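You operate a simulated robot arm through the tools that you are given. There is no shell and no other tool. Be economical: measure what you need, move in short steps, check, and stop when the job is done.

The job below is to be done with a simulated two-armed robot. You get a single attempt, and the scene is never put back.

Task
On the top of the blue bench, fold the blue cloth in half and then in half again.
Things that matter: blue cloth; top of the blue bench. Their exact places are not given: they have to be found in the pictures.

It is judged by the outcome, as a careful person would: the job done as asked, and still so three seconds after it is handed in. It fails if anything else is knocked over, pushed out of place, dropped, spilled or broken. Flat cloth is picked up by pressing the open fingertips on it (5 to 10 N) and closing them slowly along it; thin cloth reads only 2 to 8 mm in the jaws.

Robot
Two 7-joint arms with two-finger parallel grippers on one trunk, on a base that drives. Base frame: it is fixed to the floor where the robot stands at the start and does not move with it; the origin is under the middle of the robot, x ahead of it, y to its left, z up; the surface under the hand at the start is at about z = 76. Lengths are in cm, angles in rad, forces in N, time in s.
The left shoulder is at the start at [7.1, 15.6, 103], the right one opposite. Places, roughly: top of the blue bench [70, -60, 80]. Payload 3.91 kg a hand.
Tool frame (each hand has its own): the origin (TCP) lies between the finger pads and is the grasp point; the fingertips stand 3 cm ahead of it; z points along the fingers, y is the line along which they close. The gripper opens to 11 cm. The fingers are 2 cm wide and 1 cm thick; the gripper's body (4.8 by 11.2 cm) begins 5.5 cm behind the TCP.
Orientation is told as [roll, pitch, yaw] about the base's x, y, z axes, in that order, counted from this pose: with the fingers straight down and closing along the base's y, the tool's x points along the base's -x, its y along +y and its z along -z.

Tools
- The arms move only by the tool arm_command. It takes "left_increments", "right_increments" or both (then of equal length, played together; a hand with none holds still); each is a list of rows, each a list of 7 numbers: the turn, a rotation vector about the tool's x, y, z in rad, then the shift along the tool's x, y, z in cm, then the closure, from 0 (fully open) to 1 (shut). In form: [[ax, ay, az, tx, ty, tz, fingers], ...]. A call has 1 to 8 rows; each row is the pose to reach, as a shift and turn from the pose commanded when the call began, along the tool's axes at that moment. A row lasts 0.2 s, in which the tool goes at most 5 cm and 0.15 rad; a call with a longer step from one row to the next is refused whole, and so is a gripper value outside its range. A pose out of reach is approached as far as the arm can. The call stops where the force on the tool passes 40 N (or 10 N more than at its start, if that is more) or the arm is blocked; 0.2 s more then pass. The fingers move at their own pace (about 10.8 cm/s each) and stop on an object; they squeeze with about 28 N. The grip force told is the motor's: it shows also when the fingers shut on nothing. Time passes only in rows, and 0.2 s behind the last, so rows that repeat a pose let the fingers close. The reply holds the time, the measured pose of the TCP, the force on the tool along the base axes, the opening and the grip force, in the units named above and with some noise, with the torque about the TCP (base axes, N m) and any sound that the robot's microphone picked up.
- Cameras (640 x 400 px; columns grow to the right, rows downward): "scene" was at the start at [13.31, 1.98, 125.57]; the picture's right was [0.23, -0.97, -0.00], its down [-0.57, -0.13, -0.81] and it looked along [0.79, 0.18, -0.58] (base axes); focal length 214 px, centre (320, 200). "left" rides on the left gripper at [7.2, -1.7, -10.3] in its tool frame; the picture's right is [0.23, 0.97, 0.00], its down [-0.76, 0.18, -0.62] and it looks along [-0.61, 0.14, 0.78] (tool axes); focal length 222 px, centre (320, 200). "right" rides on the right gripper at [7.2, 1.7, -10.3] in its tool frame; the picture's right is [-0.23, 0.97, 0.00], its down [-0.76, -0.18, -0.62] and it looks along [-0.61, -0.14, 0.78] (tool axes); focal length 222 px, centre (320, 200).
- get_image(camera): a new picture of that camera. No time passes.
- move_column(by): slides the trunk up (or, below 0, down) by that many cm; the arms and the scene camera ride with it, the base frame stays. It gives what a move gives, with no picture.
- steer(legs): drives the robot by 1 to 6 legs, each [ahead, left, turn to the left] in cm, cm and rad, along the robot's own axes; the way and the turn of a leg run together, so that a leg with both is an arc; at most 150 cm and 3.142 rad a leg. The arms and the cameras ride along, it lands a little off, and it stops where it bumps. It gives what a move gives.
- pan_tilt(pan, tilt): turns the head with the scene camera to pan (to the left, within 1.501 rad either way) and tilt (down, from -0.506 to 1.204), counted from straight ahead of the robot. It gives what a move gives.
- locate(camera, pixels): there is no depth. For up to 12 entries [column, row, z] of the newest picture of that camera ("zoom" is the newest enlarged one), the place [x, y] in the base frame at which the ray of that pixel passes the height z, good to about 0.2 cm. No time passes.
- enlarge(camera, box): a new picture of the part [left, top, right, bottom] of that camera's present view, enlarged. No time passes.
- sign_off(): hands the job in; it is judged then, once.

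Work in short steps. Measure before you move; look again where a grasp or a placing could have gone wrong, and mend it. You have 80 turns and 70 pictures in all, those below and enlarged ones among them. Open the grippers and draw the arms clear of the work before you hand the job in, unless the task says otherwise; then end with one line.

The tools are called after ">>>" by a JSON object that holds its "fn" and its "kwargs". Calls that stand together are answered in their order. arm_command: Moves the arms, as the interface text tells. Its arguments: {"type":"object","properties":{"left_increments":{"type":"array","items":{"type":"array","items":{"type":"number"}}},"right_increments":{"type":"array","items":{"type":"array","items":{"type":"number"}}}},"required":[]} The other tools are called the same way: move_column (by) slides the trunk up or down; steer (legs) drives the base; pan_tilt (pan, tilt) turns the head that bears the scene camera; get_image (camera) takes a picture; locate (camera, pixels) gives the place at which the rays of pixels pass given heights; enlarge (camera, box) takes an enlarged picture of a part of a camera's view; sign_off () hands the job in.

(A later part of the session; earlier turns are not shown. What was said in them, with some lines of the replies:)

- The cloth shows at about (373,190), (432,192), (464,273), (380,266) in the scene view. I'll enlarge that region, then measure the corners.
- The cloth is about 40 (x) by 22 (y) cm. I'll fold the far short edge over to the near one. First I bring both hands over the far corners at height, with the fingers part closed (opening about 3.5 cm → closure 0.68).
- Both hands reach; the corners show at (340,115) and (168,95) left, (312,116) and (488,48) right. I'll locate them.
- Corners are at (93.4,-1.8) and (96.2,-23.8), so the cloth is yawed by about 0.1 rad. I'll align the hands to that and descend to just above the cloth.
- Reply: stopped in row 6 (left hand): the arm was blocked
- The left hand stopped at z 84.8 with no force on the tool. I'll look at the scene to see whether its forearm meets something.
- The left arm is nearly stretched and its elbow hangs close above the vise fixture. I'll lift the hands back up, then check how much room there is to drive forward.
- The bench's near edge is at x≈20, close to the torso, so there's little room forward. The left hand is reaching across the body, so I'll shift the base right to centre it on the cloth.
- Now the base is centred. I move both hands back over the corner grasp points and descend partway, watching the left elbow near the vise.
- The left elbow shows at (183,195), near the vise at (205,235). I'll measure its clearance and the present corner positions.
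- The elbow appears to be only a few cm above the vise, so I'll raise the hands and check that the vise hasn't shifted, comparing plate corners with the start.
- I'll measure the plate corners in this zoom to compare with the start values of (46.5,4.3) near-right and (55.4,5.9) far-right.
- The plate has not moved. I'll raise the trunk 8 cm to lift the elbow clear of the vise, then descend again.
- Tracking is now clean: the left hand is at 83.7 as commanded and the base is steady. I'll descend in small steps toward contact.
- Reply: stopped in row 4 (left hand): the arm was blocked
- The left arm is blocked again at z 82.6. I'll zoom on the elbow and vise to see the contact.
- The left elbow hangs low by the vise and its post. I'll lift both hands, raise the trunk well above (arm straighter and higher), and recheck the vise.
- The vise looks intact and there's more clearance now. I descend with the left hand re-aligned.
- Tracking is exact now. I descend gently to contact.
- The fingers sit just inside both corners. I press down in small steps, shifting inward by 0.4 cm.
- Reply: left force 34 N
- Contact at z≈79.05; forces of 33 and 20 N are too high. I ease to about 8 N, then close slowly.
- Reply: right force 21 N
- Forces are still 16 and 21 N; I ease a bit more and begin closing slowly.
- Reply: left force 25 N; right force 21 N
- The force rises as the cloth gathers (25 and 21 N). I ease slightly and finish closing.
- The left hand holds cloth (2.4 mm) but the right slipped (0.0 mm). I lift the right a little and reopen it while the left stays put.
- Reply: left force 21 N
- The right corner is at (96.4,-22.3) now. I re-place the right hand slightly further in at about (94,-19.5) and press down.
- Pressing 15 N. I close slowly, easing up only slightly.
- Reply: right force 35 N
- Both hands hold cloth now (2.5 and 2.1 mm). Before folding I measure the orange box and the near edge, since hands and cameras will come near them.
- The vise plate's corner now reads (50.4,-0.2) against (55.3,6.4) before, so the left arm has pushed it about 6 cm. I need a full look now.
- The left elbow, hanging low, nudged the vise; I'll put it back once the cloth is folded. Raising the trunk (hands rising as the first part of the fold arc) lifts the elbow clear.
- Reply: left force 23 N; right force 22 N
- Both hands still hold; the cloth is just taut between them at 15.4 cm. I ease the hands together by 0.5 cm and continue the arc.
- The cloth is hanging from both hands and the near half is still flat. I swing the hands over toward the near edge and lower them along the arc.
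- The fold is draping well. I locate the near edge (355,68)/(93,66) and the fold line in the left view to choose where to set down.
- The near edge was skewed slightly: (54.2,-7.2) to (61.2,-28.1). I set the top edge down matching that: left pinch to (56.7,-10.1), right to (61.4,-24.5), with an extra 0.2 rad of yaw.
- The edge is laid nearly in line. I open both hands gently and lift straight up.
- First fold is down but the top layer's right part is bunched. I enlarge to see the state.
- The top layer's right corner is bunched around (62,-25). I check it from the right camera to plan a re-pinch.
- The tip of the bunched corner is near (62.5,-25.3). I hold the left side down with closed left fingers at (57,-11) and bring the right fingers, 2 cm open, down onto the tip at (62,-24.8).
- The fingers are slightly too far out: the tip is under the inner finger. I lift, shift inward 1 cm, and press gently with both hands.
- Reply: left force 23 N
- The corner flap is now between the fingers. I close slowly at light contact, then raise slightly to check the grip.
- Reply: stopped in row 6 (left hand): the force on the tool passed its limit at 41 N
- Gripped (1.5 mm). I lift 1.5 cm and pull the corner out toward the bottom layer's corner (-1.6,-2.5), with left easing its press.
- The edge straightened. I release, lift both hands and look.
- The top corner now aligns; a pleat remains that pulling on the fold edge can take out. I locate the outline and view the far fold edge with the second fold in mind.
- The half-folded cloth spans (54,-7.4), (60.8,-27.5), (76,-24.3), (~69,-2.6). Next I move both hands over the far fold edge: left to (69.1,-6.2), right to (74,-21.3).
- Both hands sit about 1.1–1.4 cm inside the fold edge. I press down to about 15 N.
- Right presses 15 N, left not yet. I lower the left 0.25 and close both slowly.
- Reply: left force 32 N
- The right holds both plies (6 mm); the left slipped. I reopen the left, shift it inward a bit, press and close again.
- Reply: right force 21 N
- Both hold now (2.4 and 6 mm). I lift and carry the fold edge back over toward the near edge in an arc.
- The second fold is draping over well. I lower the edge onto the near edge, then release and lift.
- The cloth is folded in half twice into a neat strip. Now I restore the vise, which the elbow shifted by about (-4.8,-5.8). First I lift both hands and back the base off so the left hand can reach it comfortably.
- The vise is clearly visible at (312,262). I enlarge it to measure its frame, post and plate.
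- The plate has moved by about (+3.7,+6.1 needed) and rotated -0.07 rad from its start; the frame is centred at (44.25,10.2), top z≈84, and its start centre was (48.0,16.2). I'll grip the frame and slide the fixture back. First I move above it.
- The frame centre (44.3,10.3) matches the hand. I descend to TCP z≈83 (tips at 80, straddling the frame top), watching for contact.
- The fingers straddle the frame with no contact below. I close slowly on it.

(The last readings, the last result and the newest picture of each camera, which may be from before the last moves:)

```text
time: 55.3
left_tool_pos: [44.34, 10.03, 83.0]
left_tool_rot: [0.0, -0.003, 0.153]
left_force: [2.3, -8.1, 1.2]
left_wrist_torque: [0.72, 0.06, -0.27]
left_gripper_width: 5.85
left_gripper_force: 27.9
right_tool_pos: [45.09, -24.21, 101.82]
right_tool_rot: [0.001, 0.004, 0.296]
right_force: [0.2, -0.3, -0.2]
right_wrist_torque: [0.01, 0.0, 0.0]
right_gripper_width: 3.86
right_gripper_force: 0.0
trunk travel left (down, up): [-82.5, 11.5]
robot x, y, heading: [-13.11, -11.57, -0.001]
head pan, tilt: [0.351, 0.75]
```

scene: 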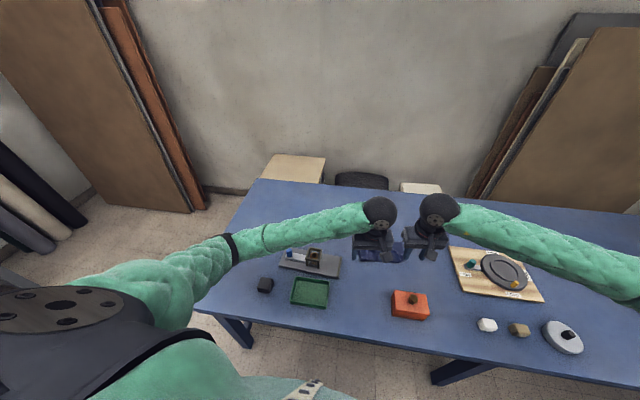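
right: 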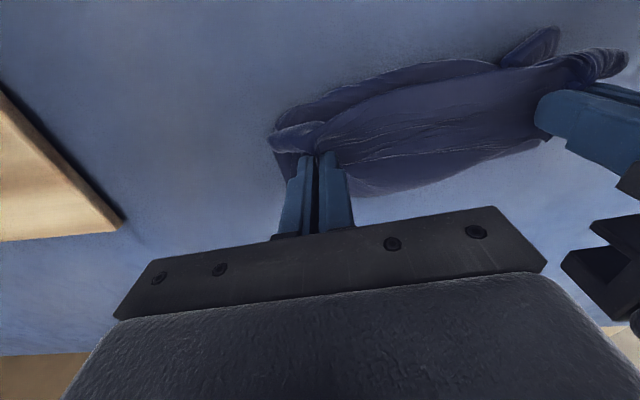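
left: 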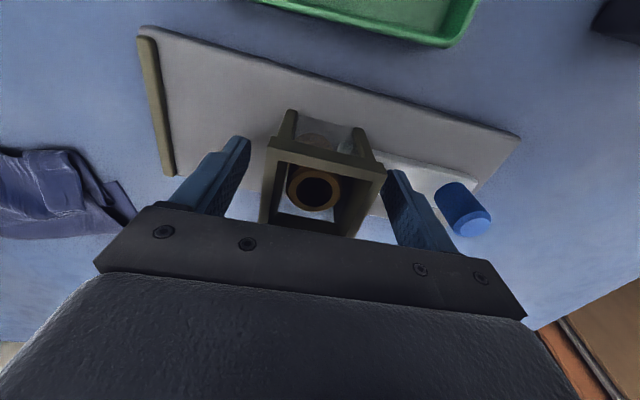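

The frame is gripped at 5.85 cm. I slide it in small steps by (+3.8,+6.0) and turn it +0.07 rad.

>>> {"fn": "arm_command", "kwargs": {"left_increments": [[0, 0, -0.01, -0.7, 0.8, 0, 0.58], [0, 0, -0.02, -1.4, 1.6, 0, 0.58], [0, 0, -0.03, -2.1, 2.4, 0, 0.58], [0, 0, -0.04, -2.8, 3.2, 0, 0.58], [0, 0, -0.05, -3.5, 4.0, 0, 0.58], [0, 0, -0.06, -4.1, 4.7, 0, 0.58], [0, 0, -0.07, -4.67, 5.35, 0, 0.58], [0, 0, -0.07, -4.67, 5.35, 0, 0.58]]}}

>>> {"fn": "get_image", "kwargs": {"camera": "left"}}

```text
time: 57.1
left_tool_pos: [47.99, 16.11, 82.93]
left_tool_rot: [-0.001, -0.001, 0.225]
left_force: [-0.5, -0.4, 1.3]
left_wrist_torque: [0.22, -0.09, -0.06]
left_gripper_width: 5.78
left_gripper_force: 27.5
right_tool_pos: [45.05, -24.19, 101.95]
right_tool_rot: [-0.002, 0.003, 0.296]
right_force: [-0.6, -0.6, 0.3]
right_wrist_torque: [0.0, 0.0, -0.03]
right_gripper_width: 3.84
right_gripper_force: 0.1
trunk travel left (down, up): [-82.5, 11.5]
robot x, y, heading: [-13.47, -11.79, -0.004]
head pan, tilt: [0.351, 0.75]
```

```text
11 pictures are left
```

left: 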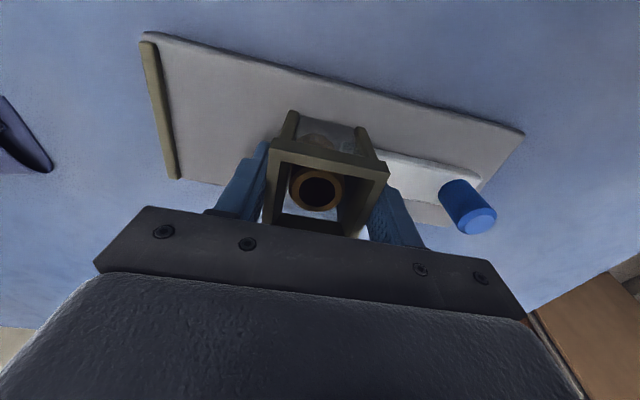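

The whole fixture moved with the hand. I check the plate corners against the originals: (46.3,4.1), (55.3,5.9), (40.2,28.7).

>>> {"fn": "locate", "kwargs": {"camera": "left", "pixels": [[143, 35, 77], [180, 177, 77], [522, 133, 77], [140, 45, 76]]}}

```text
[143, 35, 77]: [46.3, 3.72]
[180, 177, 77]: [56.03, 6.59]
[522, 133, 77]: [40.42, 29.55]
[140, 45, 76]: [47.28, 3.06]
```

The corners match the start to within a cm. I release, lift straight up, and retract.

>>> {"fn": "arm_command", "kwargs": {"left_increments": [[0, 0, 0, 0, 0, 0, 0.4], [0, 0, 0, 0, 0, 0, 0.2], [0, 0, 0, 0, 0, 0, 0.18], [0, 0, 0, 0, 0, -4, 0.18], [0, 0, 0, 0, 0, -9, 0.18], [0, 0, 0, 0, 0, -14, 0.18], [0, 0, 0, 0, 0, -19, 0.18]]}}

>>> {"fn": "steer", "kwargs": {"legs": [[-25, 0, 0]]}}

>>> {"fn": "pan_tilt", "kwargs": {"pan": 0.15, "tilt": 0.65}}

>>> {"fn": "get_image", "kwargs": {"camera": "scene"}}

```text
time: 58.7
left_tool_pos: [47.9, 15.96, 101.98]
left_tool_rot: [-0.001, -0.001, 0.226]
left_force: [-0.7, -0.4, 0.8]
left_wrist_torque: [0.03, -0.02, -0.01]
left_gripper_width: 9.01
left_gripper_force: 0.1
right_tool_pos: [45.07, -24.17, 101.94]
right_tool_rot: [0.003, 0.004, 0.295]
right_force: [0.7, 0.4, 0.8]
right_wrist_torque: [-0.02, 0.03, -0.01]
right_gripper_width: 3.83
right_gripper_force: 0.1
trunk travel left (down, up): [-82.5, 11.5]
robot x, y, heading: [-13.7, -11.75, -0.003]
head pan, tilt: [0.351, 0.75]
```

```text
time: 60.5
left_tool_pos: [22.77, 16.28, 102.04]
left_tool_rot: [-0.002, -0.003, 0.23]
left_force: [-0.2, 0.3, -0.2]
left_wrist_torque: [0.02, -0.01, 0.02]
left_gripper_width: 9.0
left_gripper_force: 0.1
right_tool_pos: [20.14, -23.86, 101.83]
right_tool_rot: [0.0, 0.003, 0.3]
right_force: [0.3, 0.8, -0.4]
right_wrist_torque: [0.03, -0.01, -0.02]
right_gripper_width: 3.86
right_gripper_force: 0.1
trunk travel left (down, up): [-82.5, 11.5]
robot x, y, heading: [-38.22, -12.02, 0.002]
head pan, tilt: [0.351, 0.75]
```

```text
time: 61.2
left_tool_pos: [22.64, 16.25, 102.07]
left_tool_rot: [-0.002, -0.003, 0.226]
left_force: [1.3, 0.1, 0.3]
left_wrist_torque: [-0.03, 0.0, -0.01]
left_gripper_width: 9.01
left_gripper_force: 0.0
right_tool_pos: [20.0, -23.74, 101.87]
right_tool_rot: [-0.001, 0.003, 0.301]
right_force: [-0.5, -0.3, -0.5]
right_wrist_torque: [0.02, -0.03, 0.01]
right_gripper_width: 3.85
right_gripper_force: 0.1
trunk travel left (down, up): [-82.5, 11.5]
robot x, y, heading: [-38.18, -11.71, 0.003]
head pan, tilt: [0.15, 0.649]
```

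```text
10 pictures are left
```

scene: 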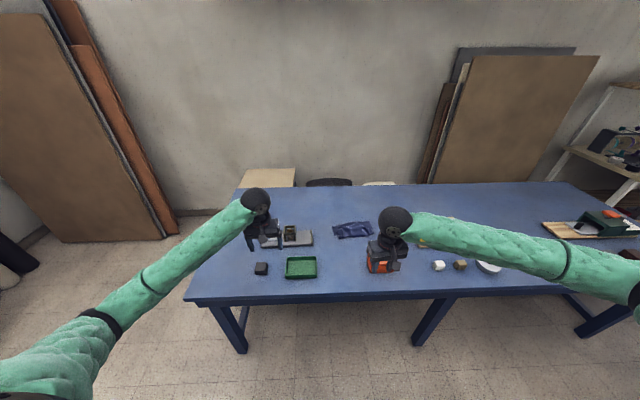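

Everything looks upright. I enlarge the work area for a final check of the cloth and the objects.

>>> {"fn": "enlarge", "kwargs": {"camera": "scene", "box": [240, 205, 400, 305]}}

>>> {"fn": "locate", "kwargs": {"camera": "zoom", "pixels": [[290, 165, 76], [370, 75, 76], [490, 140, 76], [507, 105, 76]]}}

```text
4.00 times, centred on (320, 255) of scene
```

zoom: 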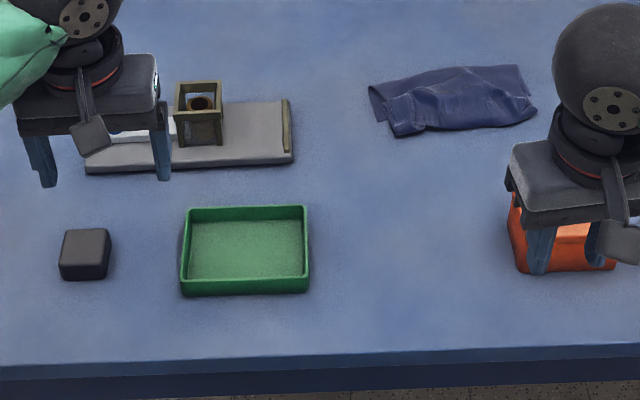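

```text
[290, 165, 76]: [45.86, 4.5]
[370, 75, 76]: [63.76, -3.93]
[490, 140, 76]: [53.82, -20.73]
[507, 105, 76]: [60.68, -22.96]
```

The cloth lies flat in a quarter-size strip, and the tray and fixture are in place. The turntable is hidden behind the right arm, so I lift that hand to check it.

>>> {"fn": "arm_command", "kwargs": {"right_increments": [[0, 0, 0, 0, 0, -5, 0.3], [0, 0, 0, 0, 0, -10, 0.3], [0, 0, 0, 0, 0, -15, 0.3], [0, 0, 0, 0, 0, -20, 0.3], [0, 0, 0, 0, 0, -25, 0.3]]}}

>>> {"fn": "enlarge", "kwargs": {"camera": "scene", "box": [330, 200, 522, 320]}}

```text
time: 62.4
left_tool_pos: [22.73, 16.32, 101.98]
left_tool_rot: [-0.003, -0.002, 0.229]
left_force: [-0.5, -0.7, -0.8]
left_wrist_torque: [0.0, 0.0, -0.04]
left_gripper_width: 9.01
left_gripper_force: 0.1
right_tool_pos: [20.17, -23.89, 126.86]
right_tool_rot: [0.0, 0.003, 0.303]
right_force: [0.7, 0.5, 0.6]
right_wrist_torque: [-0.02, -0.03, 0.01]
right_gripper_width: 7.7
right_gripper_force: 0.0
trunk travel left (down, up): [-82.5, 11.5]
robot x, y, heading: [-38.4, -11.43, 0.006]
head pan, tilt: [0.15, 0.649]
```

```text
3.33 times, centred on (426, 260) of scene
```

zoom: 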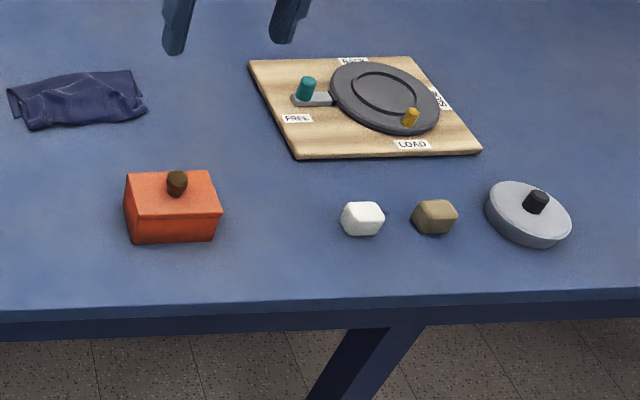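

>>> {"fn": "locate", "kwargs": {"camera": "zoom", "pixels": [[249, 62, 76], [295, 158, 76], [480, 152, 76], [134, 243, 76], [8, 90, 76], [130, 72, 76], [147, 108, 76], [30, 128, 76]]}}

```text
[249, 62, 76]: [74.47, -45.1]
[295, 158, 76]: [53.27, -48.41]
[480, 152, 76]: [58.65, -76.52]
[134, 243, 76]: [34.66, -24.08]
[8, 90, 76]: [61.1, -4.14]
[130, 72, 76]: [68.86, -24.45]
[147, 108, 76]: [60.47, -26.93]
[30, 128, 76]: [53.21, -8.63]
```

The turntable is where it started, the cloth is a 9 × 21 cm strip of four layers, and both hands are open and clear. I hand the job in.

>>> {"fn": "sign_off", "kwargs": {}}

```text
The job is handed in.
```

The blue cloth is folded in half and then in half again on the blue bench, as a strip of about 9 × 21 cm with a pleat hidden inside. While I was reaching, the left elbow pushed the vise fixture about 6 cm; I slid it back to within about 1 cm of its starting place.
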